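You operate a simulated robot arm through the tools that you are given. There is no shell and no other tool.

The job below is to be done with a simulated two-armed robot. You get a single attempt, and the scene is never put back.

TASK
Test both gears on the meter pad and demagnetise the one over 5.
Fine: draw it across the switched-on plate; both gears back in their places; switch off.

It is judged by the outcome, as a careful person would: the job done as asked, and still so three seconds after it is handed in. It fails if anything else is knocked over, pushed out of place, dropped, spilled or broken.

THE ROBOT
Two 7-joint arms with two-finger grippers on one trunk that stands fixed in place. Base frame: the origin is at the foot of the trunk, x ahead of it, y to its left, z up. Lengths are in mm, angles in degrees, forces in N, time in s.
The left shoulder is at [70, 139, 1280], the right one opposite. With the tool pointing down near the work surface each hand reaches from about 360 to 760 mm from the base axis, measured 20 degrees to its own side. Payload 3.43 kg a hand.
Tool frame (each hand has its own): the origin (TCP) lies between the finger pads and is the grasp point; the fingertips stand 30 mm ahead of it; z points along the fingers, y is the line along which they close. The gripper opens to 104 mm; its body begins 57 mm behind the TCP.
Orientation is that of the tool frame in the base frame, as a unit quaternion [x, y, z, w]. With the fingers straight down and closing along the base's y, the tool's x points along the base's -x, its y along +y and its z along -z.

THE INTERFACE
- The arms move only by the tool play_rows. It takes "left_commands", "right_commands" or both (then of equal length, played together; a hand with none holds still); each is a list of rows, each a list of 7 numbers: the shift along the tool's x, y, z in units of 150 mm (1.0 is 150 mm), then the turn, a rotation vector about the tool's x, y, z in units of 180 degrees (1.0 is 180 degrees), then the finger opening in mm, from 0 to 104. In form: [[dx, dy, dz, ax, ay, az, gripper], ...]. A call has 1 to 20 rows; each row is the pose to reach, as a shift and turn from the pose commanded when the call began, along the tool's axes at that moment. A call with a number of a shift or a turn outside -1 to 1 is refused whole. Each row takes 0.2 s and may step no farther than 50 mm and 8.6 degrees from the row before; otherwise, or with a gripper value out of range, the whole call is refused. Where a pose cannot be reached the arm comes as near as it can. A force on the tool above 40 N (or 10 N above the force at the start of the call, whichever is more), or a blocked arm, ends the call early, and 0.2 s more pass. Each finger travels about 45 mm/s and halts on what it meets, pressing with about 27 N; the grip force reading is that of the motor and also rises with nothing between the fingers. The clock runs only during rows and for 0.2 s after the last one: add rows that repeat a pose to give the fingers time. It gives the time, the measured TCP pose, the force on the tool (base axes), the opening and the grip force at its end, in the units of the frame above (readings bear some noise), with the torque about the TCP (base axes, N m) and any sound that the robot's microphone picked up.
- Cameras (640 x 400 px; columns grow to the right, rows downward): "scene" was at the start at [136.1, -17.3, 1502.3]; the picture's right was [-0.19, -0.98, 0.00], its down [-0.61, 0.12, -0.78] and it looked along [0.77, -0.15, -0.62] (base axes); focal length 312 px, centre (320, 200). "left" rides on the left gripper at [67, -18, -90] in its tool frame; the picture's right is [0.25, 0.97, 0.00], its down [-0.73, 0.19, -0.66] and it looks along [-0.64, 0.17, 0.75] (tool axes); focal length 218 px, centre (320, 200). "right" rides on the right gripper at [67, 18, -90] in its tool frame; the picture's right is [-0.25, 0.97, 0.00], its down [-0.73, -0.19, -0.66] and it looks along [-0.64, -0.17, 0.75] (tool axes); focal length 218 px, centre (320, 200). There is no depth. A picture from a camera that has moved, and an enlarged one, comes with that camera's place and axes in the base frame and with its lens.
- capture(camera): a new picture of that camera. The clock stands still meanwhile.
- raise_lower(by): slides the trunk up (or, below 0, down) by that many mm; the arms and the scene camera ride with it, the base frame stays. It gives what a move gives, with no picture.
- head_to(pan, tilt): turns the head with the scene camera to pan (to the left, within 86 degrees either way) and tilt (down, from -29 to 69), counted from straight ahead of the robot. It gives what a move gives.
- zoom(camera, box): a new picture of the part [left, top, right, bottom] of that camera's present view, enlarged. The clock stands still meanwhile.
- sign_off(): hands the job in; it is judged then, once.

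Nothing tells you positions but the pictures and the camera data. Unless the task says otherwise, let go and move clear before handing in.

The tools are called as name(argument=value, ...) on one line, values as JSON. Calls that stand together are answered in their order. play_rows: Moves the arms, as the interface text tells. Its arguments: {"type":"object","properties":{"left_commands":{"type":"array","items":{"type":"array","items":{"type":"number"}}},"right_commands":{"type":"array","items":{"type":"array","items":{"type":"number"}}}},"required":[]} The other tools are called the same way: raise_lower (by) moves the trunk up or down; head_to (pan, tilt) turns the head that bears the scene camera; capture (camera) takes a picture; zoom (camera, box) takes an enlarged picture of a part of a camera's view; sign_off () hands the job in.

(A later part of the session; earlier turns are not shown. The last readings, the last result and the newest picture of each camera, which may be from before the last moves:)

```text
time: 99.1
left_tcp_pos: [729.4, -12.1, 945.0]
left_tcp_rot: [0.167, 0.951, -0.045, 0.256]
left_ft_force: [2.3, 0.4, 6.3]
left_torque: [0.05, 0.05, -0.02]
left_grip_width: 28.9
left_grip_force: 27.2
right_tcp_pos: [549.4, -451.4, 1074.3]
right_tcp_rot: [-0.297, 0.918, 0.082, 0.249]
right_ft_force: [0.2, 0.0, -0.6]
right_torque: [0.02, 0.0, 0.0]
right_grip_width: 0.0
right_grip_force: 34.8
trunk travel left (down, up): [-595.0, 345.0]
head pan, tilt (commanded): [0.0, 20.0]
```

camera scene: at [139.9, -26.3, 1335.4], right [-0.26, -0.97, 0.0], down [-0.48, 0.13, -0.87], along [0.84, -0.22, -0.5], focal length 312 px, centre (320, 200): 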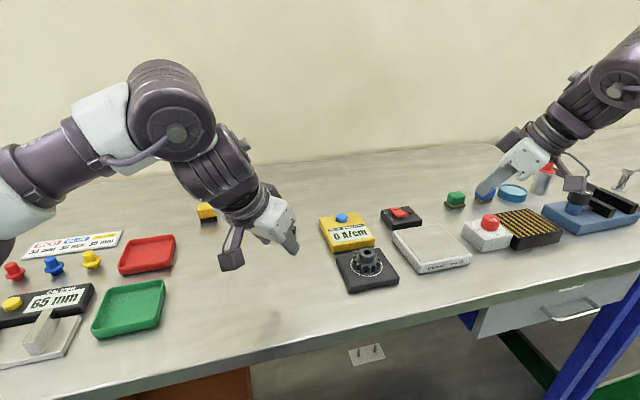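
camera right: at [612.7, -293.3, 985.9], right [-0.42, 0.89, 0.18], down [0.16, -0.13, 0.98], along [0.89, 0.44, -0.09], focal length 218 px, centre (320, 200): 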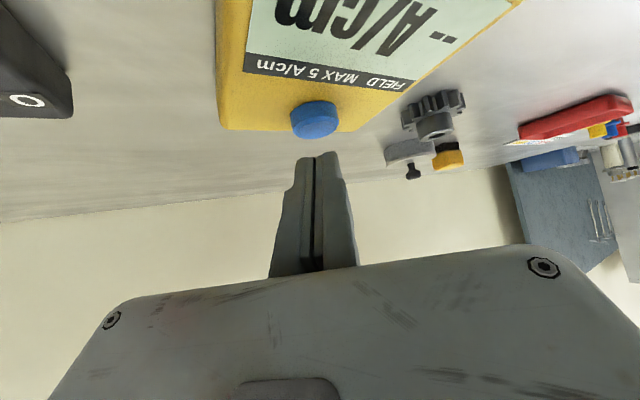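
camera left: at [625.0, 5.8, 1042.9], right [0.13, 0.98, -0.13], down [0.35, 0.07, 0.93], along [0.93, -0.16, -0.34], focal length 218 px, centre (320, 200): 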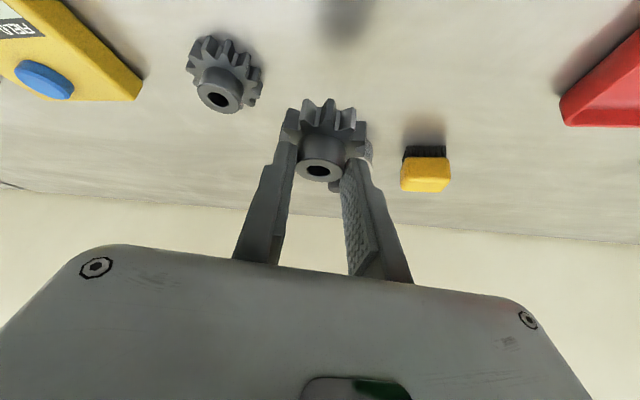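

Gear 1 touches the bench. I ease up slightly, open the fingers and rise clear.

play_rows(left_commands=[[-0.0027, 0, -0.0046, 0, 0, 0, 10], [-0.0027, 0, -0.0046, 0, 0, 0, 32], [-0.0027, 0, -0.0046, 0, 0, 0, 46], [-0.0027, 0, -0.0046, 0, 0, 0, 46], [-0.0093, 0, -0.0162, 0, 0, 0, 46], [-0.0267, 0, -0.0462, 0, 0, 0, 46], [-0.06, 0, -0.1039, 0, 0, 0, 46], [-0.1, 0, -0.1732, 0, 0, 0, 46], [-0.1667, 0, -0.2887, 0, 0, 0, 46]])

zoom(camera="scene", box=[290, 260, 402, 330])

capture(camera="left")

```text
time: 101.1
left_tcp_pos: [729.3, -12.2, 993.7]
left_tcp_rot: [0.168, 0.951, -0.044, 0.255]
left_ft_force: [-0.7, -0.8, 0.7]
left_torque: [0.02, -0.02, 0.05]
left_grip_width: 46.2
left_grip_force: 0.0
right_tcp_pos: [549.9, -452.7, 1074.3]
right_tcp_rot: [-0.298, 0.917, 0.083, 0.251]
right_ft_force: [0.1, -0.1, -0.7]
right_torque: [0.01, 0.02, -0.01]
right_grip_width: 0.0
right_grip_force: 34.4
trunk travel left (down, up): [-595.0, 345.0]
head pan, tilt (commanded): [0.0, 20.0]
```

```text
5.71 times, centred on (346, 295) of scene
camera zoom: at [144.0, -1.2, 1351.7], right [0.0, -1.0, 0.0], down [-0.34, 0.0, -0.94], along [0.94, 0.0, -0.34], focal length 1784 px, centre (171, -343)
```

zoom: 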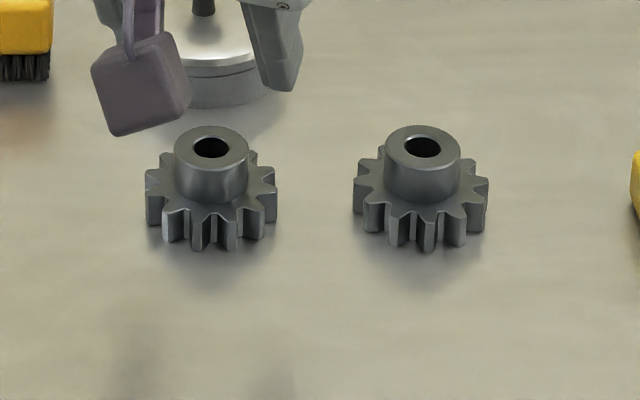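

```text
taken
camera left: at [625.2, 6.2, 1037.5], right [0.12, 0.98, -0.13], down [0.35, 0.07, 0.93], along [0.93, -0.16, -0.34], focal length 218 px, centre (320, 200)
```

left: 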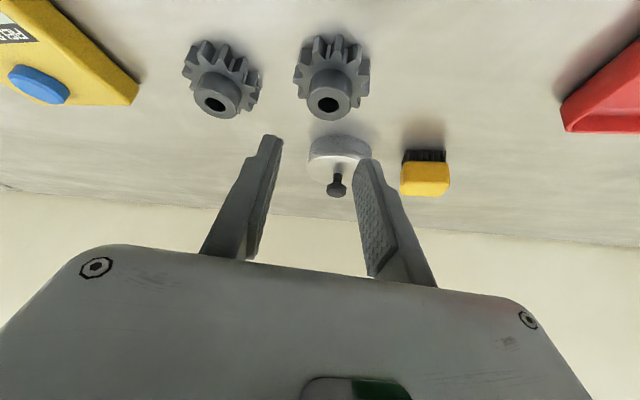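

Gear 1 is back in place within about 2 mm. I shift the left hand 83 mm sideways to hover over gear 2.

play_rows(left_commands=[[-0.0545, -0.173, 0.0315, 0, 0, 0, 48], [-0.109, -0.345, 0.063, 0, 0, 0, 48], [-0.163, -0.518, 0.094, 0, 0, 0, 48], [-0.163, -0.518, 0.094, 0, 0, 0, 48]])

capture(camera="left")

zoom(camera="scene", box=[290, 260, 402, 330])

```text
time: 102.1
left_tcp_pos: [727.8, -95.1, 992.1]
left_tcp_rot: [0.167, 0.951, -0.045, 0.255]
left_ft_force: [-0.2, 1.0, 0.0]
left_torque: [0.01, 0.01, -0.01]
left_grip_width: 48.0
left_grip_force: 0.1
right_tcp_pos: [549.0, -450.7, 1074.7]
right_tcp_rot: [-0.298, 0.918, 0.083, 0.25]
right_ft_force: [0.1, -0.7, -0.4]
right_torque: [-0.03, 0.02, 0.0]
right_grip_width: 0.0
right_grip_force: 35.2
trunk travel left (down, up): [-595.0, 345.0]
head pan, tilt (commanded): [0.0, 20.0]
```

```text
taken
camera left: at [625.0, -75.6, 1036.0], right [0.12, 0.98, -0.13], down [0.35, 0.08, 0.93], along [0.93, -0.16, -0.34], focal length 218 px, centre (320, 200)
```

left: 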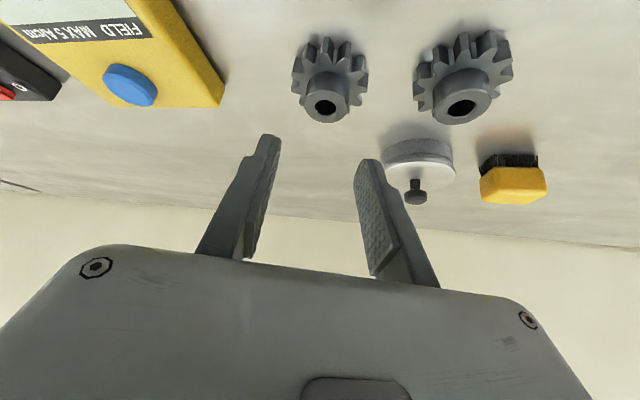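

```text
5.71 times, centred on (346, 295) of scene
camera zoom: at [144.6, -0.4, 1351.7], right [0.0, -1.0, 0.0], down [-0.34, 0.0, -0.94], along [0.94, 0.0, -0.34], focal length 1784 px, centre (171, -343)
```

zoom: 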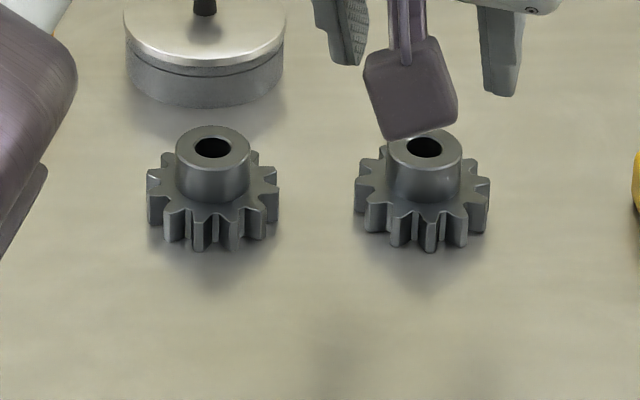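

Gear 2 is within reach. I make a small lateral correction and descend to just above grasp height.

play_rows(left_commands=[[0.05, -0.01, 0.092, 0, 0, 0, 48], [0.1, -0.01, 0.183, 0, 0, 0, 48], [0.15, -0.01, 0.275, 0, 0, 0, 48], [0.15, -0.01, 0.275, 0, 0, 0, 48]])

zoom(camera="left", box=[220, 60, 420, 200])

zoom(camera="scene", box=[290, 240, 402, 330])

```text
time: 103.1
left_tcp_pos: [728.5, -98.0, 946.6]
left_tcp_rot: [0.169, 0.951, -0.045, 0.255]
left_ft_force: [-0.8, -0.6, 0.1]
left_torque: [0.0, -0.05, 0.03]
left_grip_width: 48.0
left_grip_force: 0.1
right_tcp_pos: [548.5, -450.6, 1073.9]
right_tcp_rot: [-0.297, 0.918, 0.082, 0.249]
right_ft_force: [-0.4, 0.4, -0.5]
right_torque: [0.03, -0.02, 0.01]
right_grip_width: 0.1
right_grip_force: 35.3
trunk travel left (down, up): [-595.0, 345.0]
head pan, tilt (commanded): [0.0, 20.0]
```

```text
2.86 times, centred on (320, 130) of left
camera zoom: at [625.5, -78.9, 990.2], right [0.13, 0.98, -0.13], down [0.35, 0.08, 0.93], along [0.93, -0.16, -0.34], focal length 624 px, centre (320, 400)
```

zoom: 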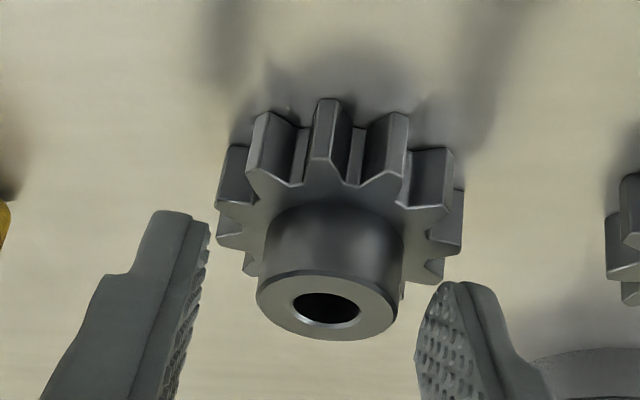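

```text
4.44 times, centred on (346, 285) of scene
camera zoom: at [144.6, -0.7, 1351.7], right [0.0, -1.0, 0.0], down [-0.34, 0.0, -0.94], along [0.94, 0.0, -0.34], focal length 1388 px, centre (204, -178)
```

zoom: 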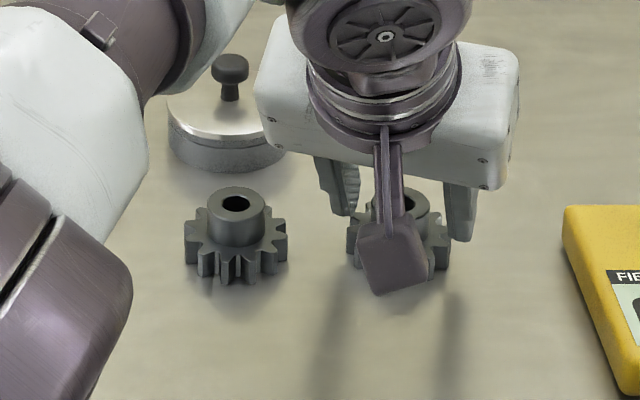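

I nudge 2 mm to centre, lower to grasp height, close, and lift slowly to verify.

play_rows(left_commands=[[0, 0.0147, 0, 0, 0, 0, 46], [0.0055, 0.0147, 0.0095, 0, 0, 0, 42], [0.011, 0.0147, 0.0191, 0, 0, 0, 42], [0.011, 0.0147, 0.0191, 0, 0, 0, 26], [0.011, 0.0147, 0.0191, 0, 0, 0, 10], [0.011, 0.0147, 0.0191, 0, 0, 0, 10], [0.011, 0.0147, 0.0191, 0, 0, 0, 10], [0.011, 0.0147, 0.0191, 0, 0, 0, 10]])

zoom(camera="left", box=[220, 60, 420, 200])

```text
time: 104.9
left_tcp_pos: [730.9, -94.4, 943.6]
left_tcp_rot: [0.168, 0.951, -0.045, 0.255]
left_ft_force: [0.7, 0.1, -0.7]
left_torque: [-0.05, -0.03, 0.03]
left_grip_width: 28.7
left_grip_force: 26.7
right_tcp_pos: [549.2, -450.6, 1074.4]
right_tcp_rot: [-0.298, 0.918, 0.082, 0.249]
right_ft_force: [0.5, 0.3, 0.0]
right_torque: [0.01, -0.04, 0.0]
right_grip_width: 0.0
right_grip_force: 34.7
trunk travel left (down, up): [-595.0, 345.0]
head pan, tilt (commanded): [0.0, 20.0]
```

```text
2.86 times, centred on (320, 130) of left
camera zoom: at [627.3, -76.2, 986.1], right [0.12, 0.98, -0.13], down [0.35, 0.08, 0.93], along [0.93, -0.16, -0.34], focal length 624 px, centre (320, 400)
```

zoom: 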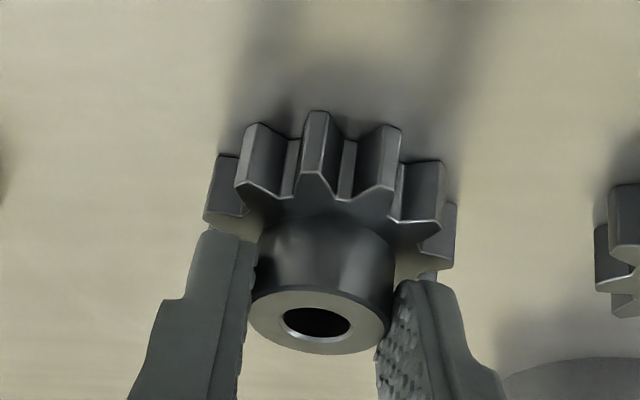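

Gear 2 gripped (28.7 mm). I lift slowly, then raise to carrying height.

play_rows(left_commands=[[-0.005, 0, -0.0087, 0, 0, 0, 10], [-0.01, 0, -0.0173, 0, 0, 0, 10], [-0.0167, 0, -0.0289, 0, 0, 0, 10], [-0.0267, 0, -0.0462, 0, 0, 0, 10], [-0.04, 0, -0.0693, 0, 0, 0, 10], [-0.0667, 0, -0.1155, 0, 0, 0, 10], [-0.1, 0, -0.1732, 0, 0, 0, 10], [-0.1333, 0, -0.2309, 0, 0, 0, 10], [-0.1667, 0, -0.2887, 0, 0, 0, 10], [-0.1933, 0, -0.3349, 0, 0, 0, 10], [-0.1933, 0, -0.3349, 0, 0, 0, 10]])

zoom(camera="left", box=[220, 60, 420, 200])

```text
time: 107.3
left_tcp_pos: [730.8, -93.9, 999.7]
left_tcp_rot: [0.168, 0.952, -0.045, 0.253]
left_ft_force: [-1.0, 0.5, -2.7]
left_torque: [0.01, 0.04, 0.02]
left_grip_width: 28.7
left_grip_force: 27.4
right_tcp_pos: [550.7, -451.5, 1074.5]
right_tcp_rot: [-0.297, 0.918, 0.083, 0.25]
right_ft_force: [0.0, 0.0, 0.1]
right_torque: [0.0, 0.01, 0.0]
right_grip_width: 0.3
right_grip_force: 35.1
trunk travel left (down, up): [-595.0, 345.0]
head pan, tilt (commanded): [0.0, 20.0]
```

```text
2.86 times, centred on (320, 130) of left
camera zoom: at [628.0, -75.8, 1043.2], right [0.12, 0.98, -0.13], down [0.35, 0.08, 0.93], along [0.93, -0.16, -0.34], focal length 624 px, centre (320, 400)
```

zoom: 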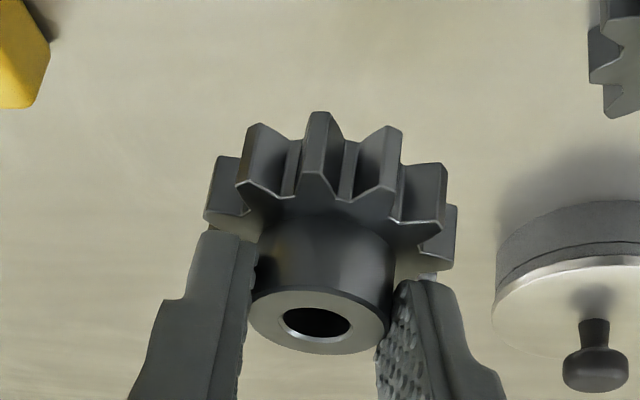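

Gear 2 is held. I carry it to the pad along the earlier route, yawing near the end.

play_rows(left_commands=[[0.133, -0.186, -0.077, 0, 0, 0, 10], [0.266, -0.373, -0.154, 0, 0, 0, 10], [0.399, -0.559, -0.23, 0, 0, 0, 10], [0.532, -0.746, -0.307, 0, 0, 0, 10], [0.665, -0.932, -0.384, 0, 0, 0, 10]])

play_rows(left_commands=[[0, 0, 0, 0.0174, 0, 0.0301, 10], [0, 0, 0, 0.0347, 0, 0.0602, 10], [-0.006, -0.09, 0.003, 0.0521, 0, 0.0902, 10], [-0.012, -0.18, 0.007, 0.0694, 0, 0.1203, 10], [-0.018, -0.278, 0.01, 0.0694, 0, 0.1203, 10], [-0.018, -0.278, 0.01, 0.0694, 0, 0.1203, 10]])

capture(camera="left")

head_to(pan=-15, tilt=30)

capture(camera="scene")

```text
time: 108.5
left_tcp_pos: [648.5, -145.5, 1000.0]
left_tcp_rot: [0.169, 0.951, -0.045, 0.255]
left_ft_force: [0.5, 0.2, -2.7]
left_torque: [-0.04, 0.03, 0.0]
left_grip_width: 28.6
left_grip_force: 27.1
left hand out of reach, approached as far as the arm can: row 3, 4, 5
right_tcp_pos: [549.5, -451.9, 1072.7]
right_tcp_rot: [-0.298, 0.918, 0.083, 0.249]
right_ft_force: [-0.2, -0.2, -0.2]
right_torque: [0.0, -0.01, -0.03]
right_grip_width: 0.0
right_grip_force: 34.6
trunk travel left (down, up): [-595.0, 345.0]
head pan, tilt (commanded): [0.0, 20.0]
```

```text
time: 109.9
left_tcp_pos: [636.8, -185.8, 999.7]
left_tcp_rot: [0.369, 0.893, -0.099, 0.239]
left_ft_force: [-1.0, -0.1, -2.4]
left_torque: [-0.01, 0.04, -0.01]
left_grip_width: 28.7
left_grip_force: 27.2
right_tcp_pos: [549.8, -451.6, 1074.3]
right_tcp_rot: [-0.299, 0.918, 0.083, 0.249]
right_ft_force: [0.5, -0.2, -0.4]
right_torque: [-0.01, -0.04, 0.01]
right_grip_width: 0.0
right_grip_force: 34.5
trunk travel left (down, up): [-595.0, 345.0]
head pan, tilt (commanded): [0.0, 20.0]
```

```text
taken
camera left: at [551.4, -125.0, 1042.7], right [0.53, 0.84, -0.13], down [0.35, -0.08, 0.93], along [0.77, -0.54, -0.34], focal length 218 px, centre (320, 200)
```

left: 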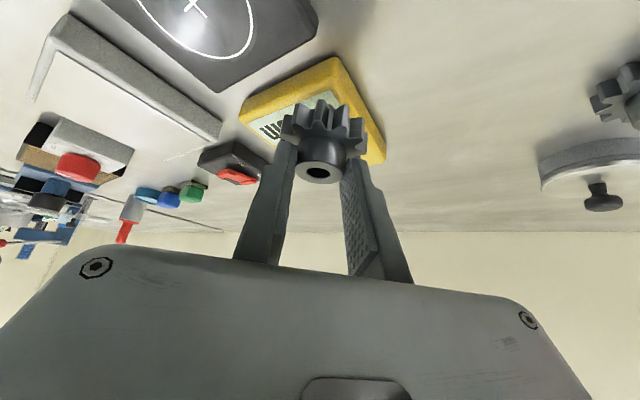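

```text
time: 110.7
left_tcp_pos: [636.1, -185.5, 1000.0]
left_tcp_rot: [0.369, 0.893, -0.099, 0.24]
left_ft_force: [-0.3, -0.4, -3.1]
left_torque: [-0.01, 0.03, 0.0]
left_grip_width: 28.8
left_grip_force: 26.9
right_tcp_pos: [550.0, -449.9, 1073.8]
right_tcp_rot: [-0.297, 0.918, 0.083, 0.25]
right_ft_force: [-0.3, 0.1, 0.2]
right_torque: [0.01, 0.03, 0.04]
right_grip_width: 0.2
right_grip_force: 35.4
trunk travel left (down, up): [-595.0, 345.0]
head pan, tilt (commanded): [-15.0, 30.0]
```

```text
taken
camera scene: at [139.5, -24.2, 1335.6], right [-0.26, -0.97, 0.0], down [-0.48, 0.13, -0.87], along [0.84, -0.22, -0.5], focal length 312 px, centre (320, 200)
```

scene: 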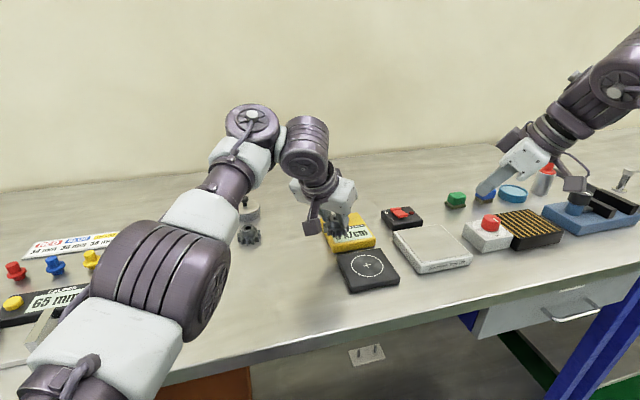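

The arm got stuck short of the pad by this more direct route. I pull back toward the left first, then come in as before.

play_rows(left_commands=[[0.163, 0, -0.094, 0, 0, 0, 10], [0.327, 0, -0.189, 0, 0, 0, 10], [0.49, 0, -0.283, 0, 0, 0, 10], [0.49, 0, -0.283, 0, 0, 0, 10]])

play_rows(left_commands=[[-0.089, -0.136, 0.051, 0, 0, 0, 10], [-0.178, -0.271, 0.103, 0, 0, 0, 10], [-0.266, -0.407, 0.154, 0, 0, 0, 10], [-0.355, -0.542, 0.205, 0, 0, 0, 10]])

capture(camera="scene")

```text
time: 111.7
left_tcp_pos: [632.2, -173.2, 996.2]
left_tcp_rot: [0.37, 0.892, -0.1, 0.239]
left_ft_force: [-0.1, 0.6, -2.8]
left_torque: [-0.02, 0.01, 0.0]
left_grip_width: 28.7
left_grip_force: 26.7
left hand out of reach, approached as far as the arm can: row 1, 2, 3, 4
right_tcp_pos: [550.1, -450.7, 1074.2]
right_tcp_rot: [-0.298, 0.917, 0.083, 0.25]
right_ft_force: [0.2, -0.8, 0.3]
right_torque: [0.03, 0.01, -0.03]
right_grip_width: 0.0
right_grip_force: 34.2
trunk travel left (down, up): [-595.0, 345.0]
head pan, tilt (commanded): [-15.0, 30.0]
```

```text
time: 112.7
left_tcp_pos: [627.7, -199.5, 997.9]
left_tcp_rot: [0.369, 0.893, -0.098, 0.238]
left_ft_force: [-0.1, 0.3, -3.1]
left_torque: [0.02, 0.0, 0.01]
left_grip_width: 28.8
left_grip_force: 27.5
left hand out of reach, approached as far as the arm can: row 2, 3, 4
right_tcp_pos: [550.2, -450.7, 1074.4]
right_tcp_rot: [-0.298, 0.917, 0.083, 0.25]
right_ft_force: [-0.2, 0.4, -0.3]
right_torque: [0.01, 0.01, -0.01]
right_grip_width: 0.1
right_grip_force: 35.3
trunk travel left (down, up): [-595.0, 345.0]
head pan, tilt (commanded): [-15.0, 30.0]
```

```text
taken
camera scene: at [139.1, -24.5, 1335.6], right [-0.26, -0.97, 0.0], down [-0.48, 0.13, -0.87], along [0.84, -0.22, -0.5], focal length 312 px, centre (320, 200)
```

scene: 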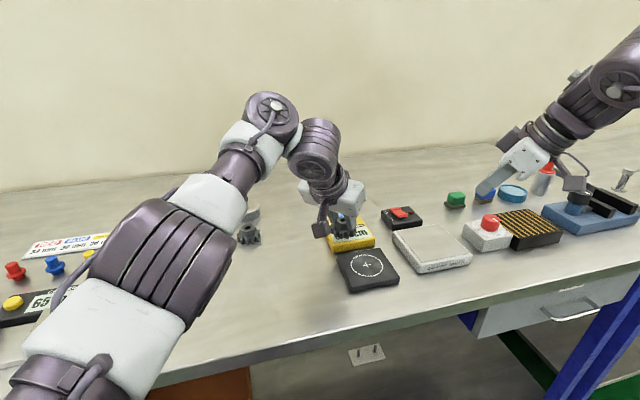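

The elbow has straightened into an awkward roll. I retrace toward gear 1's side, from where the earlier approach to the pad worked.

play_rows(left_commands=[[0.033, 0.087, -0.023, -0.0174, 0, -0.0301, 10], [0.066, 0.174, -0.046, -0.0347, 0, -0.0602, 10], [0.099, 0.262, -0.069, -0.0521, 0, -0.0902, 10], [0.132, 0.349, -0.092, -0.0694, 0, -0.1203, 10]])

play_rows(left_commands=[[-0.05, 0.23, 0.035, 0, 0, 0, 10], [-0.1, 0.46, 0.07, 0, 0, 0, 10], [-0.15, 0.69, 0.105, 0, 0, 0, 10], [-0.2, 0.92, 0.14, 0, 0, 0, 10], [-0.2, 0.92, 0.14, 0, 0, 0, 10]])

capture(camera="scene")

```text
time: 113.7
left_tcp_pos: [647.7, -144.1, 999.1]
left_tcp_rot: [0.167, 0.951, -0.044, 0.255]
left_ft_force: [-0.3, 0.4, -2.6]
left_torque: [0.0, 0.06, 0.04]
left_grip_width: 28.5
left_grip_force: 26.6
right_tcp_pos: [549.7, -450.4, 1074.8]
right_tcp_rot: [-0.298, 0.918, 0.083, 0.25]
right_ft_force: [-0.5, 0.1, 0.5]
right_torque: [0.0, 0.01, 0.01]
right_grip_width: 0.0
right_grip_force: 34.8
trunk travel left (down, up): [-595.0, 345.0]
head pan, tilt (commanded): [-15.0, 30.0]
```

```text
time: 114.9
left_tcp_pos: [727.4, -25.6, 994.4]
left_tcp_rot: [0.167, 0.951, -0.043, 0.255]
left_ft_force: [-0.6, 0.5, -2.9]
left_torque: [0.03, 0.05, 0.0]
left_grip_width: 28.6
left_grip_force: 27.2
right_tcp_pos: [550.9, -450.4, 1074.4]
right_tcp_rot: [-0.298, 0.918, 0.083, 0.249]
right_ft_force: [-0.1, -0.1, 0.2]
right_torque: [0.01, 0.0, 0.01]
right_grip_width: 0.1
right_grip_force: 35.0
trunk travel left (down, up): [-595.0, 345.0]
head pan, tilt (commanded): [-15.0, 30.0]
```

```text
taken
camera scene: at [139.1, -25.1, 1335.6], right [-0.26, -0.97, 0.0], down [-0.48, 0.13, -0.87], along [0.84, -0.22, -0.5], focal length 312 px, centre (320, 200)
```

scene: 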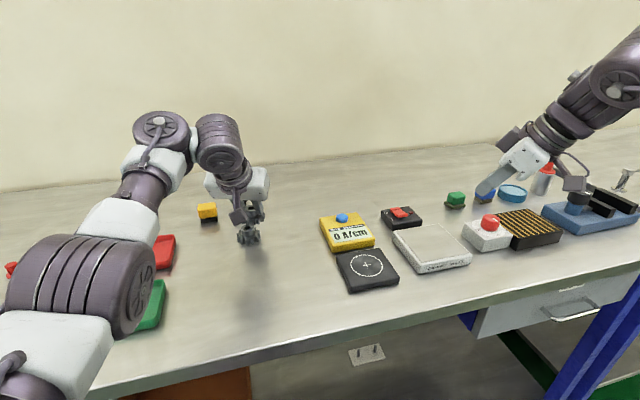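

Held gear is well clear above gear 1. I pull straight back to bend the elbow properly before swinging toward the pad.

play_rows(left_commands=[[0.156, -0.0685, -0.106, 0, 0, 0, 10], [0.312, -0.137, -0.211, 0, 0, 0, 10], [0.468, -0.2055, -0.317, 0, 0, 0, 10], [0.624, -0.274, -0.422, 0, 0, 0, 10]])

capture(camera="scene")

```text
time: 115.9
left_tcp_pos: [683.7, -30.1, 998.9]
left_tcp_rot: [0.168, 0.951, -0.044, 0.255]
left_ft_force: [0.4, 0.2, -2.0]
left_torque: [0.03, 0.04, 0.0]
left_grip_width: 28.5
left_grip_force: 26.8
left hand out of reach, approached as far as the arm can: row 2, 3, 4
right_tcp_pos: [549.7, -452.4, 1073.5]
right_tcp_rot: [-0.298, 0.917, 0.084, 0.25]
right_ft_force: [-0.1, -0.9, -0.8]
right_torque: [0.0, -0.04, -0.04]
right_grip_width: 0.0
right_grip_force: 34.8
trunk travel left (down, up): [-595.0, 345.0]
head pan, tilt (commanded): [-15.0, 30.0]
```

```text
taken
camera scene: at [139.1, -25.2, 1335.5], right [-0.26, -0.97, 0.0], down [-0.48, 0.13, -0.87], along [0.84, -0.22, -0.5], focal length 312 px, centre (320, 200)
```

scene: 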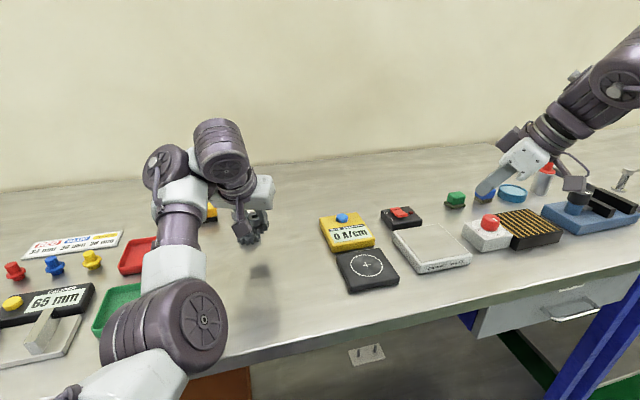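

The elbow has tucked inward and low. I go back to the exact pose from which the earlier carry succeeded and repeat that path.

play_rows(left_commands=[[-0.118, 0.107, 0.052, 0, 0, 0, 10], [-0.235, 0.214, 0.105, 0, 0, 0, 10], [-0.235, 0.214, 0.105, 0, 0, 0, 10]])

capture(camera="scene")

```text
time: 116.7
left_tcp_pos: [732.9, -13.5, 1002.5]
left_tcp_rot: [0.169, 0.951, -0.046, 0.255]
left_ft_force: [0.0, -0.1, -3.1]
left_torque: [0.02, 0.02, 0.0]
left_grip_width: 28.6
left_grip_force: 26.8
right_tcp_pos: [548.9, -451.3, 1073.9]
right_tcp_rot: [-0.298, 0.918, 0.083, 0.249]
right_ft_force: [-0.5, 0.7, 0.4]
right_torque: [0.02, 0.01, 0.01]
right_grip_width: 0.0
right_grip_force: 34.7
trunk travel left (down, up): [-595.0, 345.0]
head pan, tilt (commanded): [-15.0, 30.0]
```

```text
taken
camera scene: at [139.3, -24.4, 1335.5], right [-0.26, -0.97, 0.0], down [-0.48, 0.13, -0.87], along [0.84, -0.22, -0.5], focal length 312 px, centre (320, 200)
```

scene: 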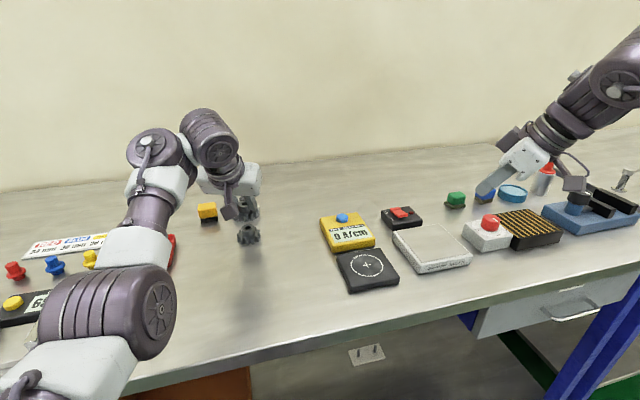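

This matches the posture from which the first carry succeeded. I repeat that same straight path toward the pad.

play_rows(left_commands=[[0.063, -0.22, -0.036, 0, 0, 0, 10], [0.126, -0.44, -0.073, 0, 0, 0, 10], [0.188, -0.659, -0.109, 0, 0, 0, 10], [0.251, -0.879, -0.145, 0, 0, 0, 10]])

capture(camera="scene")

```text
time: 117.7
left_tcp_pos: [657.3, -123.6, 1002.4]
left_tcp_rot: [0.168, 0.952, -0.044, 0.254]
left_ft_force: [-0.3, -0.6, -2.5]
left_torque: [0.03, 0.01, 0.0]
left_grip_width: 28.7
left_grip_force: 26.9
left hand out of reach, approached as far as the arm can: row 4
right_tcp_pos: [548.9, -451.5, 1074.4]
right_tcp_rot: [-0.298, 0.917, 0.083, 0.251]
right_ft_force: [-0.5, -0.5, -0.2]
right_torque: [0.01, 0.01, -0.04]
right_grip_width: 0.0
right_grip_force: 34.3
trunk travel left (down, up): [-595.0, 345.0]
head pan, tilt (commanded): [-15.0, 30.0]
```

```text
taken
camera scene: at [138.7, -25.8, 1335.6], right [-0.26, -0.97, 0.0], down [-0.48, 0.13, -0.87], along [0.84, -0.22, -0.5], focal length 312 px, centre (320, 200)
```

scene: 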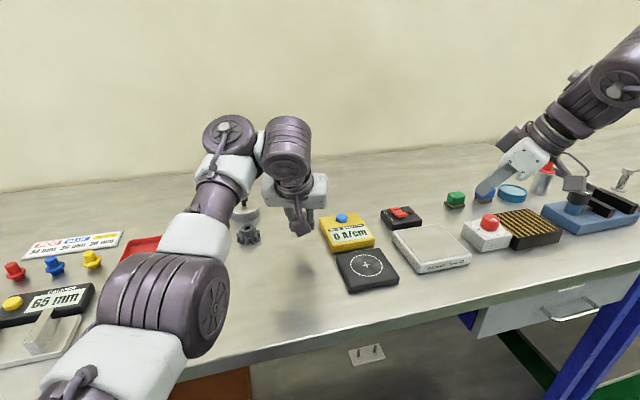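

Still blocked with the elbow low. I bring the hand (with gear 2) out to the left where there is room, to rework the arm's posture.

play_rows(left_commands=[[0.053, 0.219, -0.069, 0, 0, 0, 10], [0.105, 0.439, -0.138, 0, 0, 0, 10], [0.158, 0.658, -0.206, 0, 0, 0, 10], [0.21, 0.877, -0.275, 0, 0, 0, 10]])

play_rows(left_commands=[[0.19, 0.08, -0.2, 0, 0, 0, 10], [0.38, 0.16, -0.4, 0, 0, 0, 10], [0.57, 0.24, -0.6, 0, 0, 0, 10], [0.57, 0.24, -0.6, 0, 0, 0, 10]])

head_to(pan=20, tilt=30)

capture(camera="scene")

```text
time: 118.7
left_tcp_pos: [693.6, 3.2, 1009.7]
left_tcp_rot: [0.167, 0.952, -0.044, 0.254]
left_ft_force: [0.1, -1.5, -2.1]
left_torque: [0.03, 0.02, 0.02]
left_grip_width: 28.3
left_grip_force: 27.4
left hand out of reach, approached as far as the arm can: row 1, 2, 3, 4
right_tcp_pos: [550.1, -449.7, 1074.8]
right_tcp_rot: [-0.298, 0.918, 0.083, 0.25]
right_ft_force: [-0.2, 0.1, 1.0]
right_torque: [0.05, 0.01, 0.01]
right_grip_width: 0.0
right_grip_force: 34.3
trunk travel left (down, up): [-595.0, 345.0]
head pan, tilt (commanded): [-15.0, 30.0]
```

```text
time: 119.7
left_tcp_pos: [663.2, 43.3, 998.9]
left_tcp_rot: [0.167, 0.951, -0.045, 0.256]
left_ft_force: [0.1, 0.3, -2.5]
left_torque: [-0.01, 0.01, 0.0]
left_grip_width: 28.3
left_grip_force: 27.4
left hand out of reach, approached as far as the arm can: row 1, 2, 3, 4
right_tcp_pos: [549.1, -450.4, 1075.0]
right_tcp_rot: [-0.299, 0.917, 0.083, 0.25]
right_ft_force: [-0.2, -0.5, -0.2]
right_torque: [-0.01, -0.02, 0.01]
right_grip_width: 0.1
right_grip_force: 35.3
trunk travel left (down, up): [-595.0, 345.0]
head pan, tilt (commanded): [-15.0, 30.0]
```

```text
time: 120.7
left_tcp_pos: [663.0, 42.5, 999.2]
left_tcp_rot: [0.168, 0.951, -0.045, 0.256]
left_ft_force: [-0.6, -0.1, -2.8]
left_torque: [0.03, 0.01, 0.03]
left_grip_width: 28.8
left_grip_force: 26.8
right_tcp_pos: [549.7, -451.8, 1074.1]
right_tcp_rot: [-0.298, 0.918, 0.082, 0.25]
right_ft_force: [-0.3, 0.6, 0.2]
right_torque: [-0.02, -0.01, -0.01]
right_grip_width: 0.0
right_grip_force: 34.8
trunk travel left (down, up): [-595.0, 345.0]
head pan, tilt (commanded): [20.0, 30.0]
```

```text
taken
camera scene: at [137.1, 30.3, 1335.5], right [0.34, -0.94, 0.0], down [-0.47, -0.17, -0.87], along [0.81, 0.3, -0.5], focal length 312 px, centre (320, 200)
```

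scene: 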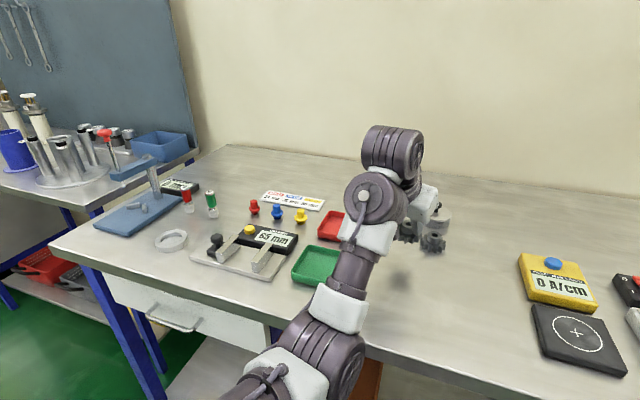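

The left arm cannot bend back in this posture (and its elbow is getting low), so instead I'll hand gear 2 over: set it on the free bench spot near (680,-138), where the right hand can take it to the pad. I extend forward again and go there.

play_rows(left_commands=[[-0.156, -0.055, 0.077, 0, 0, 0, 10], [-0.312, -0.11, 0.155, 0, 0, 0, 10], [-0.468, -0.165, 0.232, 0, 0, 0, 10], [-0.468, -0.165, 0.232, 0, 0, 0, 10]])

play_rows(left_commands=[[0.016, -0.232, -0.009, 0, 0, 0, 10], [0.032, -0.464, -0.018, 0, 0, 0, 10], [0.048, -0.696, -0.028, 0, 0, 0, 10], [0.064, -0.928, -0.037, 0, 0, 0, 10], [0.064, -0.928, -0.037, 0, 0, 0, 10]])

capture(camera="left")

head_to(pan=-5, tilt=25)

capture(camera="scene")

```text
time: 121.7
left_tcp_pos: [725.2, -5.8, 1004.3]
left_tcp_rot: [0.168, 0.951, -0.046, 0.255]
left_ft_force: [-0.1, 0.0, -1.7]
left_torque: [0.01, 0.05, -0.01]
left_grip_width: 28.6
left_grip_force: 26.5
right_tcp_pos: [548.6, -449.1, 1075.0]
right_tcp_rot: [-0.297, 0.918, 0.082, 0.25]
right_ft_force: [0.1, -0.4, -0.6]
right_torque: [-0.03, -0.02, -0.01]
right_grip_width: 0.0
right_grip_force: 34.5
trunk travel left (down, up): [-595.0, 345.0]
head pan, tilt (commanded): [20.0, 30.0]
```

```text
time: 122.9
left_tcp_pos: [654.6, -111.2, 999.2]
left_tcp_rot: [0.167, 0.952, -0.044, 0.254]
left_ft_force: [0.6, 0.4, -1.8]
left_torque: [0.07, 0.02, -0.04]
left_grip_width: 28.4
left_grip_force: 26.8
left hand out of reach, approached as far as the arm can: row 3, 4, 5
right_tcp_pos: [550.0, -450.0, 1074.4]
right_tcp_rot: [-0.298, 0.918, 0.083, 0.25]
right_ft_force: [-0.8, -0.2, -0.7]
right_torque: [0.03, 0.02, 0.0]
right_grip_width: 0.2
right_grip_force: 34.2
trunk travel left (down, up): [-595.0, 345.0]
head pan, tilt (commanded): [20.0, 30.0]
```

```text
taken
camera left: at [551.9, -93.3, 1042.3], right [0.12, 0.98, -0.13], down [0.35, 0.08, 0.93], along [0.93, -0.16, -0.34], focal length 218 px, centre (320, 200)
```

left: 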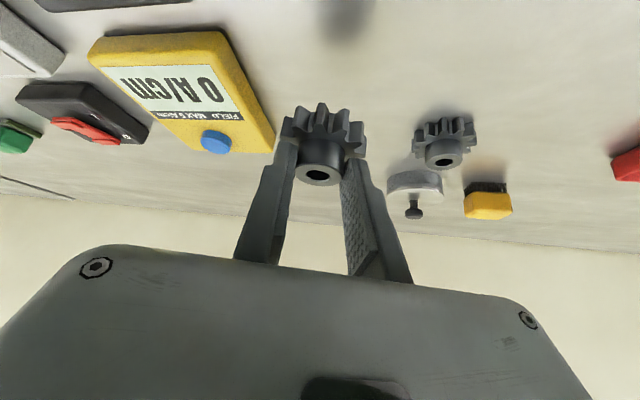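

```text
time: 123.8
left_tcp_pos: [654.1, -111.2, 999.2]
left_tcp_rot: [0.167, 0.951, -0.044, 0.255]
left_ft_force: [0.3, 0.1, -2.9]
left_torque: [0.0, 0.03, 0.0]
left_grip_width: 28.6
left_grip_force: 27.2
right_tcp_pos: [549.4, -449.7, 1074.0]
right_tcp_rot: [-0.298, 0.918, 0.082, 0.25]
right_ft_force: [0.5, -0.6, -0.7]
right_torque: [0.03, 0.01, -0.01]
right_grip_width: 0.0
right_grip_force: 34.6
trunk travel left (down, up): [-595.0, 345.0]
head pan, tilt (commanded): [-5.0, 25.0]
```

```text
taken
camera scene: at [143.9, -8.6, 1343.5], right [-0.09, -1.0, 0.0], down [-0.42, 0.04, -0.91], along [0.9, -0.08, -0.42], focal length 312 px, centre (320, 200)
```

scene: 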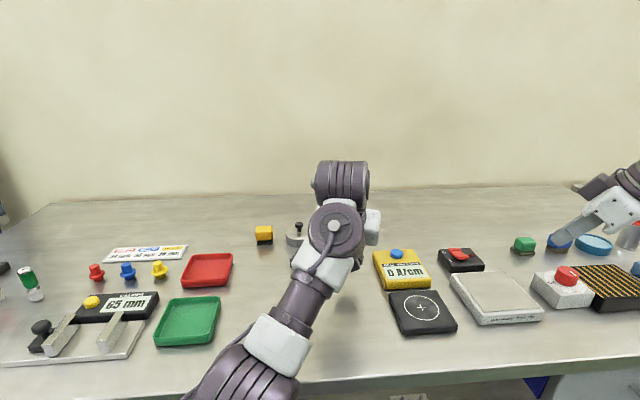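

I yaw the left hand 25° right and shift a little toward the meter so the right hand can reach the hand-over spot more easily.

play_rows(left_commands=[[0, 0, 0, 0.0174, 0, 0.0301, 10], [0, 0, 0, 0.0347, 0, 0.0602, 10], [-0.02, -0.063, 0.011, 0.0521, 0, 0.0902, 10], [-0.04, -0.125, 0.023, 0.0694, 0, 0.1203, 10], [-0.059, -0.188, 0.034, 0.0694, 0, 0.1203, 10], [-0.059, -0.188, 0.034, 0.0694, 0, 0.1203, 10]])

capture(camera="left")

capture(camera="scene")

```text
time: 125.2
left_tcp_pos: [641.7, -103.8, 1005.0]
left_tcp_rot: [0.37, 0.892, -0.099, 0.24]
left_ft_force: [-0.5, 0.4, -1.8]
left_torque: [0.02, 0.0, 0.01]
left_grip_width: 28.6
left_grip_force: 27.0
left hand out of reach, approached as far as the arm can: row 1, 2, 3, 4, 5, 6
right_tcp_pos: [549.3, -450.4, 1074.9]
right_tcp_rot: [-0.298, 0.918, 0.083, 0.249]
right_ft_force: [0.6, 0.0, 0.1]
right_torque: [-0.01, -0.01, -0.01]
right_grip_width: 0.0
right_grip_force: 34.6
trunk travel left (down, up): [-595.0, 345.0]
head pan, tilt (commanded): [-5.0, 25.0]
```

```text
taken
camera left: at [557.0, -42.7, 1049.0], right [0.53, 0.84, -0.13], down [0.35, -0.08, 0.93], along [0.77, -0.54, -0.34], focal length 218 px, centre (320, 200)
```

left: 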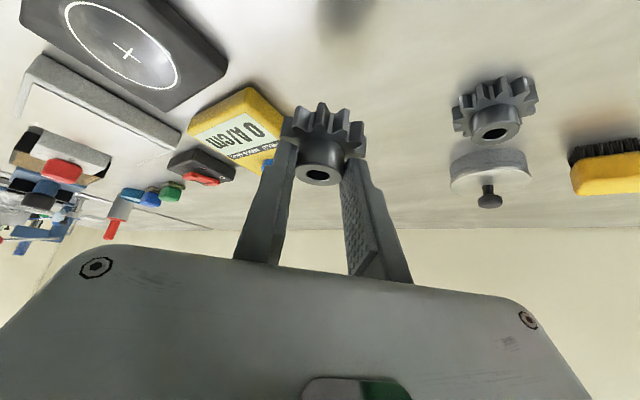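

```text
taken
camera scene: at [143.8, -8.5, 1343.5], right [-0.09, -1.0, 0.0], down [-0.42, 0.04, -0.91], along [0.9, -0.08, -0.42], focal length 312 px, centre (320, 200)
```

scene: 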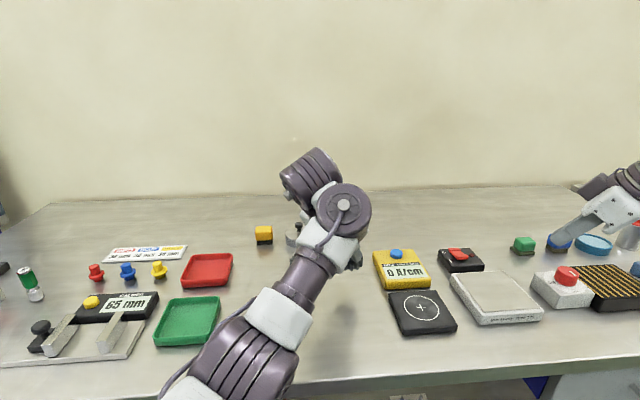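

I try working inward in small steps instead; moving inward should roll the elbow outward.

play_rows(left_commands=[[-0.055, -0.05, 0.032, 0, 0, 0, 10], [-0.11, -0.099, 0.064, 0, 0, 0, 10], [-0.165, -0.149, 0.096, 0, 0, 0, 10], [-0.22, -0.198, 0.128, 0, 0, 0, 10], [-0.275, -0.248, 0.159, 0, 0, 0, 10], [-0.33, -0.297, 0.191, 0, 0, 0, 10], [-0.386, -0.347, 0.223, 0, 0, 0, 10], [-0.441, -0.396, 0.255, 0, 0, 0, 10]])

capture(camera="scene")

```text
time: 127.0
left_tcp_pos: [642.8, -103.2, 1005.5]
left_tcp_rot: [0.37, 0.892, -0.099, 0.239]
left_ft_force: [0.5, -0.1, -2.3]
left_torque: [-0.02, 0.02, 0.02]
left_grip_width: 28.4
left_grip_force: 27.1
left hand out of reach, approached as far as the arm can: row 1, 2, 3, 4, 5, 6, 7, 8
right_tcp_pos: [549.4, -451.4, 1074.5]
right_tcp_rot: [-0.297, 0.918, 0.082, 0.25]
right_ft_force: [0.9, -0.1, 0.0]
right_torque: [0.01, -0.01, 0.0]
right_grip_width: 0.0
right_grip_force: 34.9
trunk travel left (down, up): [-595.0, 345.0]
head pan, tilt (commanded): [-5.0, 25.0]
```

```text
taken
camera scene: at [143.9, -8.8, 1343.5], right [-0.09, -1.0, 0.0], down [-0.42, 0.04, -0.91], along [0.9, -0.08, -0.42], focal length 312 px, centre (320, 200)
```

scene: 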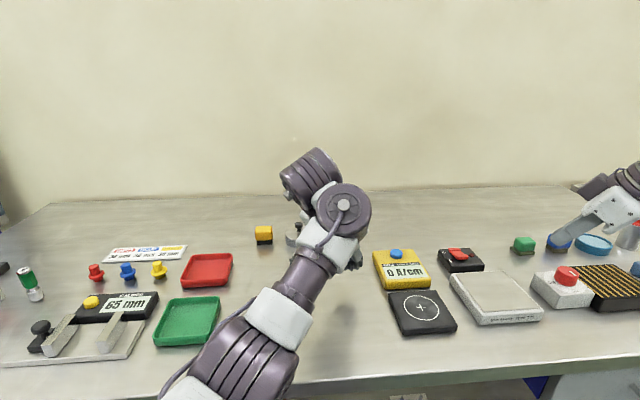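

The wrist flexion looks like the limiting joint in this elbow-low posture. I tilt the hand 30° further forward (gear stays gripped) to free it, then move inward.

play_rows(left_commands=[[0, 0, 0, 0, -0.0417, 0, 10], [0, 0, 0, 0, -0.0833, 0, 10], [0, 0, 0, 0, -0.125, 0, 10], [0, 0, 0, 0, -0.1667, 0, 10], [-0.055, -0.05, 0.032, 0, -0.1667, 0, 10], [-0.11, -0.099, 0.064, 0, -0.1667, 0, 10], [-0.165, -0.149, 0.096, 0, -0.1667, 0, 10], [-0.22, -0.198, 0.128, 0, -0.1667, 0, 10], [-0.275, -0.248, 0.159, 0, -0.1667, 0, 10], [-0.33, -0.297, 0.191, 0, -0.1667, 0, 10], [-0.386, -0.347, 0.223, 0, -0.1667, 0, 10], [-0.441, -0.396, 0.255, 0, -0.1667, 0, 10]])

capture(camera="scene")

capture(camera="left")

```text
time: 129.6
left_tcp_pos: [590.2, -117.3, 1033.8]
left_tcp_rot: [0.325, 0.802, -0.179, 0.469]
left_ft_force: [-0.5, 0.1, -2.7]
left_torque: [0.03, 0.05, -0.04]
left_grip_width: 28.5
left_grip_force: 27.3
left hand out of reach, approached as far as the arm can: row 3, 4, 5, 6, 7, 8, 9, 10, 11, 12
right_tcp_pos: [550.0, -451.3, 1074.6]
right_tcp_rot: [-0.298, 0.918, 0.082, 0.25]
right_ft_force: [0.3, -0.1, 1.1]
right_torque: [0.03, 0.03, 0.02]
right_grip_width: 0.1
right_grip_force: 34.9
trunk travel left (down, up): [-595.0, 345.0]
head pan, tilt (commanded): [-5.0, 25.0]
```

```text
taken
camera scene: at [143.7, -8.8, 1343.5], right [-0.09, -1.0, 0.0], down [-0.42, 0.04, -0.91], along [0.9, -0.08, -0.42], focal length 312 px, centre (320, 200)
```

scene: 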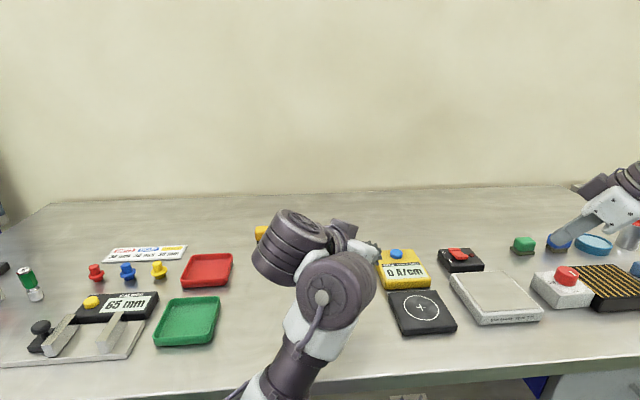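

```text
taken
camera left: at [497.0, -53.1, 1019.1], right [0.58, 0.79, -0.2], down [-0.03, 0.27, 0.96], along [0.82, -0.55, 0.18], focal length 218 px, centre (320, 200)
```

left: 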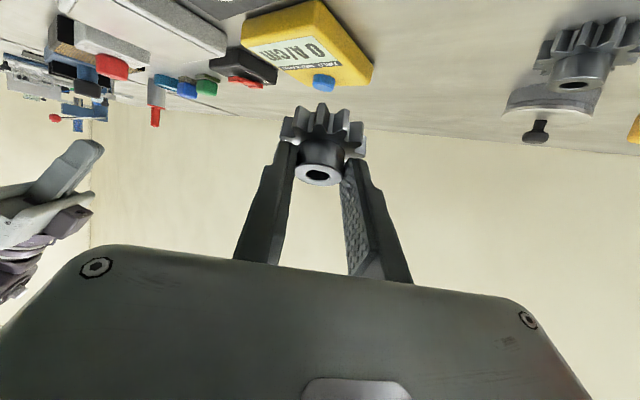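

I should avoid folding further. I extend forward again with a 50° tilt to relax the wrist, planning then to sweep inward at nearly full reach so the elbow rolls outward.

play_rows(left_commands=[[-0.008, 0.22, 0.095, -0.0285, 0.0137, -0.02, 10], [-0.017, 0.44, 0.189, -0.057, 0.0274, -0.04, 10], [-0.025, 0.661, 0.284, -0.0854, 0.0411, -0.0599, 10], [-0.033, 0.881, 0.378, -0.1139, 0.0548, -0.0798, 10], [-0.033, 0.881, 0.378, -0.1139, 0.0548, -0.0798, 10]])

capture(camera="scene")

```text
time: 130.8
left_tcp_pos: [709.2, -74.1, 1003.9]
left_tcp_rot: [0.157, 0.893, -0.074, 0.416]
left_ft_force: [0.7, -0.1, -3.1]
left_torque: [0.01, 0.04, 0.0]
left_grip_width: 28.5
left_grip_force: 27.3
left hand out of reach, approached as far as the arm can: row 1, 2
right_tcp_pos: [549.9, -450.3, 1075.2]
right_tcp_rot: [-0.298, 0.918, 0.082, 0.25]
right_ft_force: [0.0, 0.7, 0.2]
right_torque: [0.01, -0.01, -0.03]
right_grip_width: 0.0
right_grip_force: 34.5
trunk travel left (down, up): [-595.0, 345.0]
head pan, tilt (commanded): [-5.0, 25.0]
```

```text
taken
camera scene: at [143.6, -7.7, 1343.6], right [-0.09, -1.0, 0.0], down [-0.42, 0.04, -0.91], along [0.9, -0.08, -0.42], focal length 312 px, centre (320, 200)
```

scene: 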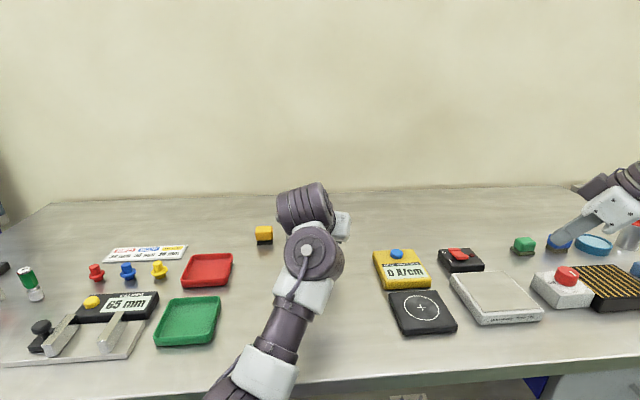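

Now at (709,-74,1004) with 50° tilt. I extend and then sweep inward along an arc in small repeated steps.

play_rows(left_commands=[[-0.13, -0.025, 0.155, 0, 0, 0, 10], [-0.263, -0.05, 0.313, 0, 0, 0, 10], [-0.25, -0.154, 0.296, 0, 0, 0, 10], [-0.234, -0.258, 0.279, 0, 0, 0, 10], [-0.214, -0.358, 0.255, 0, 0, 0, 10], [-0.194, -0.458, 0.231, 0, 0, 0, 10], [-0.167, -0.555, 0.198, 0, 0, 0, 10], [-0.139, -0.652, 0.165, 0, 0, 0, 10], [-0.11, -0.743, 0.131, 0, 0, 0, 10], [-0.081, -0.834, 0.097, 0, 0, 0, 10], [-0.05, -0.92, 0.06, 0, 0, 0, 10], [-0.014, -1.0, 0.016, 0, 0, 0, 10]])

capture(camera="scene")

```text
time: 133.4
left_tcp_pos: [661.5, -215.2, 1004.4]
left_tcp_rot: [0.157, 0.893, -0.073, 0.416]
left_ft_force: [-0.3, 0.2, -2.6]
left_torque: [0.03, 0.04, -0.01]
left_grip_width: 28.6
left_grip_force: 27.4
right_tcp_pos: [550.1, -451.9, 1073.1]
right_tcp_rot: [-0.298, 0.918, 0.082, 0.25]
right_ft_force: [0.5, -0.3, 0.1]
right_torque: [0.01, 0.03, 0.01]
right_grip_width: 0.1
right_grip_force: 34.9
trunk travel left (down, up): [-595.0, 345.0]
head pan, tilt (commanded): [-5.0, 25.0]
```

```text
taken
camera scene: at [143.6, -9.1, 1343.5], right [-0.09, -1.0, 0.0], down [-0.42, 0.04, -0.91], along [0.9, -0.08, -0.42], focal length 312 px, centre (320, 200)
```

scene: 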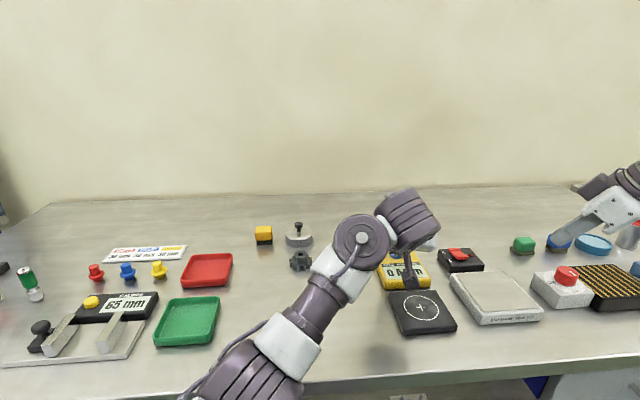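

That worked; the elbow is rolling outward. I now rotate the hand back to 30° tilt and 45° yaw while moving over the pad.

play_rows(left_commands=[[0.066, -0.05, -0.073, 0.015, 0.0182, 0.0178, 10], [0.133, -0.101, -0.146, 0.0299, 0.0364, 0.0356, 10], [0.199, -0.151, -0.22, 0.0449, 0.0546, 0.0534, 10], [0.265, -0.201, -0.293, 0.0598, 0.0728, 0.0711, 10], [0.332, -0.252, -0.366, 0.0748, 0.091, 0.0889, 10], [0.398, -0.302, -0.439, 0.0897, 0.1092, 0.1067, 10], [0.398, -0.302, -0.439, 0.0897, 0.1092, 0.1067, 10]])

capture(camera="scene")

capture(camera="left")

```text
time: 135.0
left_tcp_pos: [563.9, -227.5, 1000.4]
left_tcp_rot: [0.369, 0.893, -0.099, 0.238]
left_ft_force: [0.5, -0.1, -2.5]
left_torque: [0.0, 0.01, -0.05]
left_grip_width: 28.5
left_grip_force: 27.0
right_tcp_pos: [550.1, -451.4, 1074.1]
right_tcp_rot: [-0.298, 0.918, 0.082, 0.25]
right_ft_force: [-0.4, 0.2, 0.3]
right_torque: [0.03, 0.01, -0.01]
right_grip_width: 0.2
right_grip_force: 34.6
trunk travel left (down, up): [-595.0, 345.0]
head pan, tilt (commanded): [-5.0, 25.0]
```

```text
taken
camera scene: at [144.1, -8.6, 1343.5], right [-0.09, -1.0, 0.0], down [-0.42, 0.04, -0.91], along [0.9, -0.08, -0.42], focal length 312 px, centre (320, 200)
```

scene: 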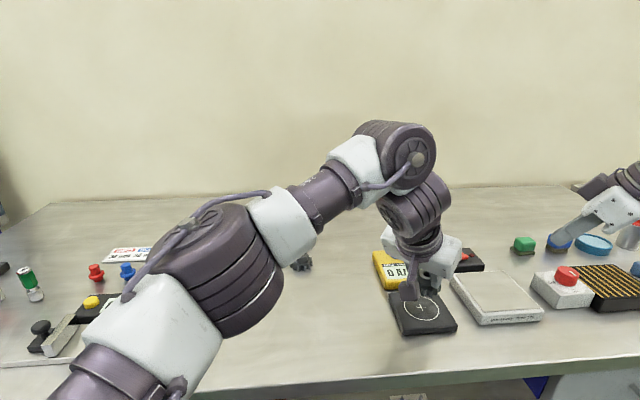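

```text
taken
camera left: at [478.6, -167.7, 1043.5], right [0.53, 0.84, -0.13], down [0.35, -0.08, 0.93], along [0.77, -0.54, -0.34], focal length 218 px, centre (320, 200)
```

left: 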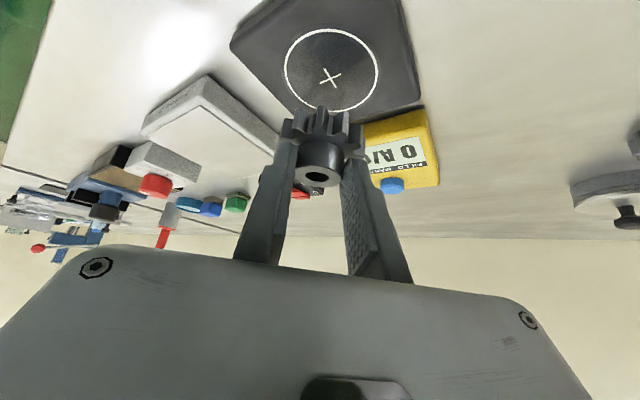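

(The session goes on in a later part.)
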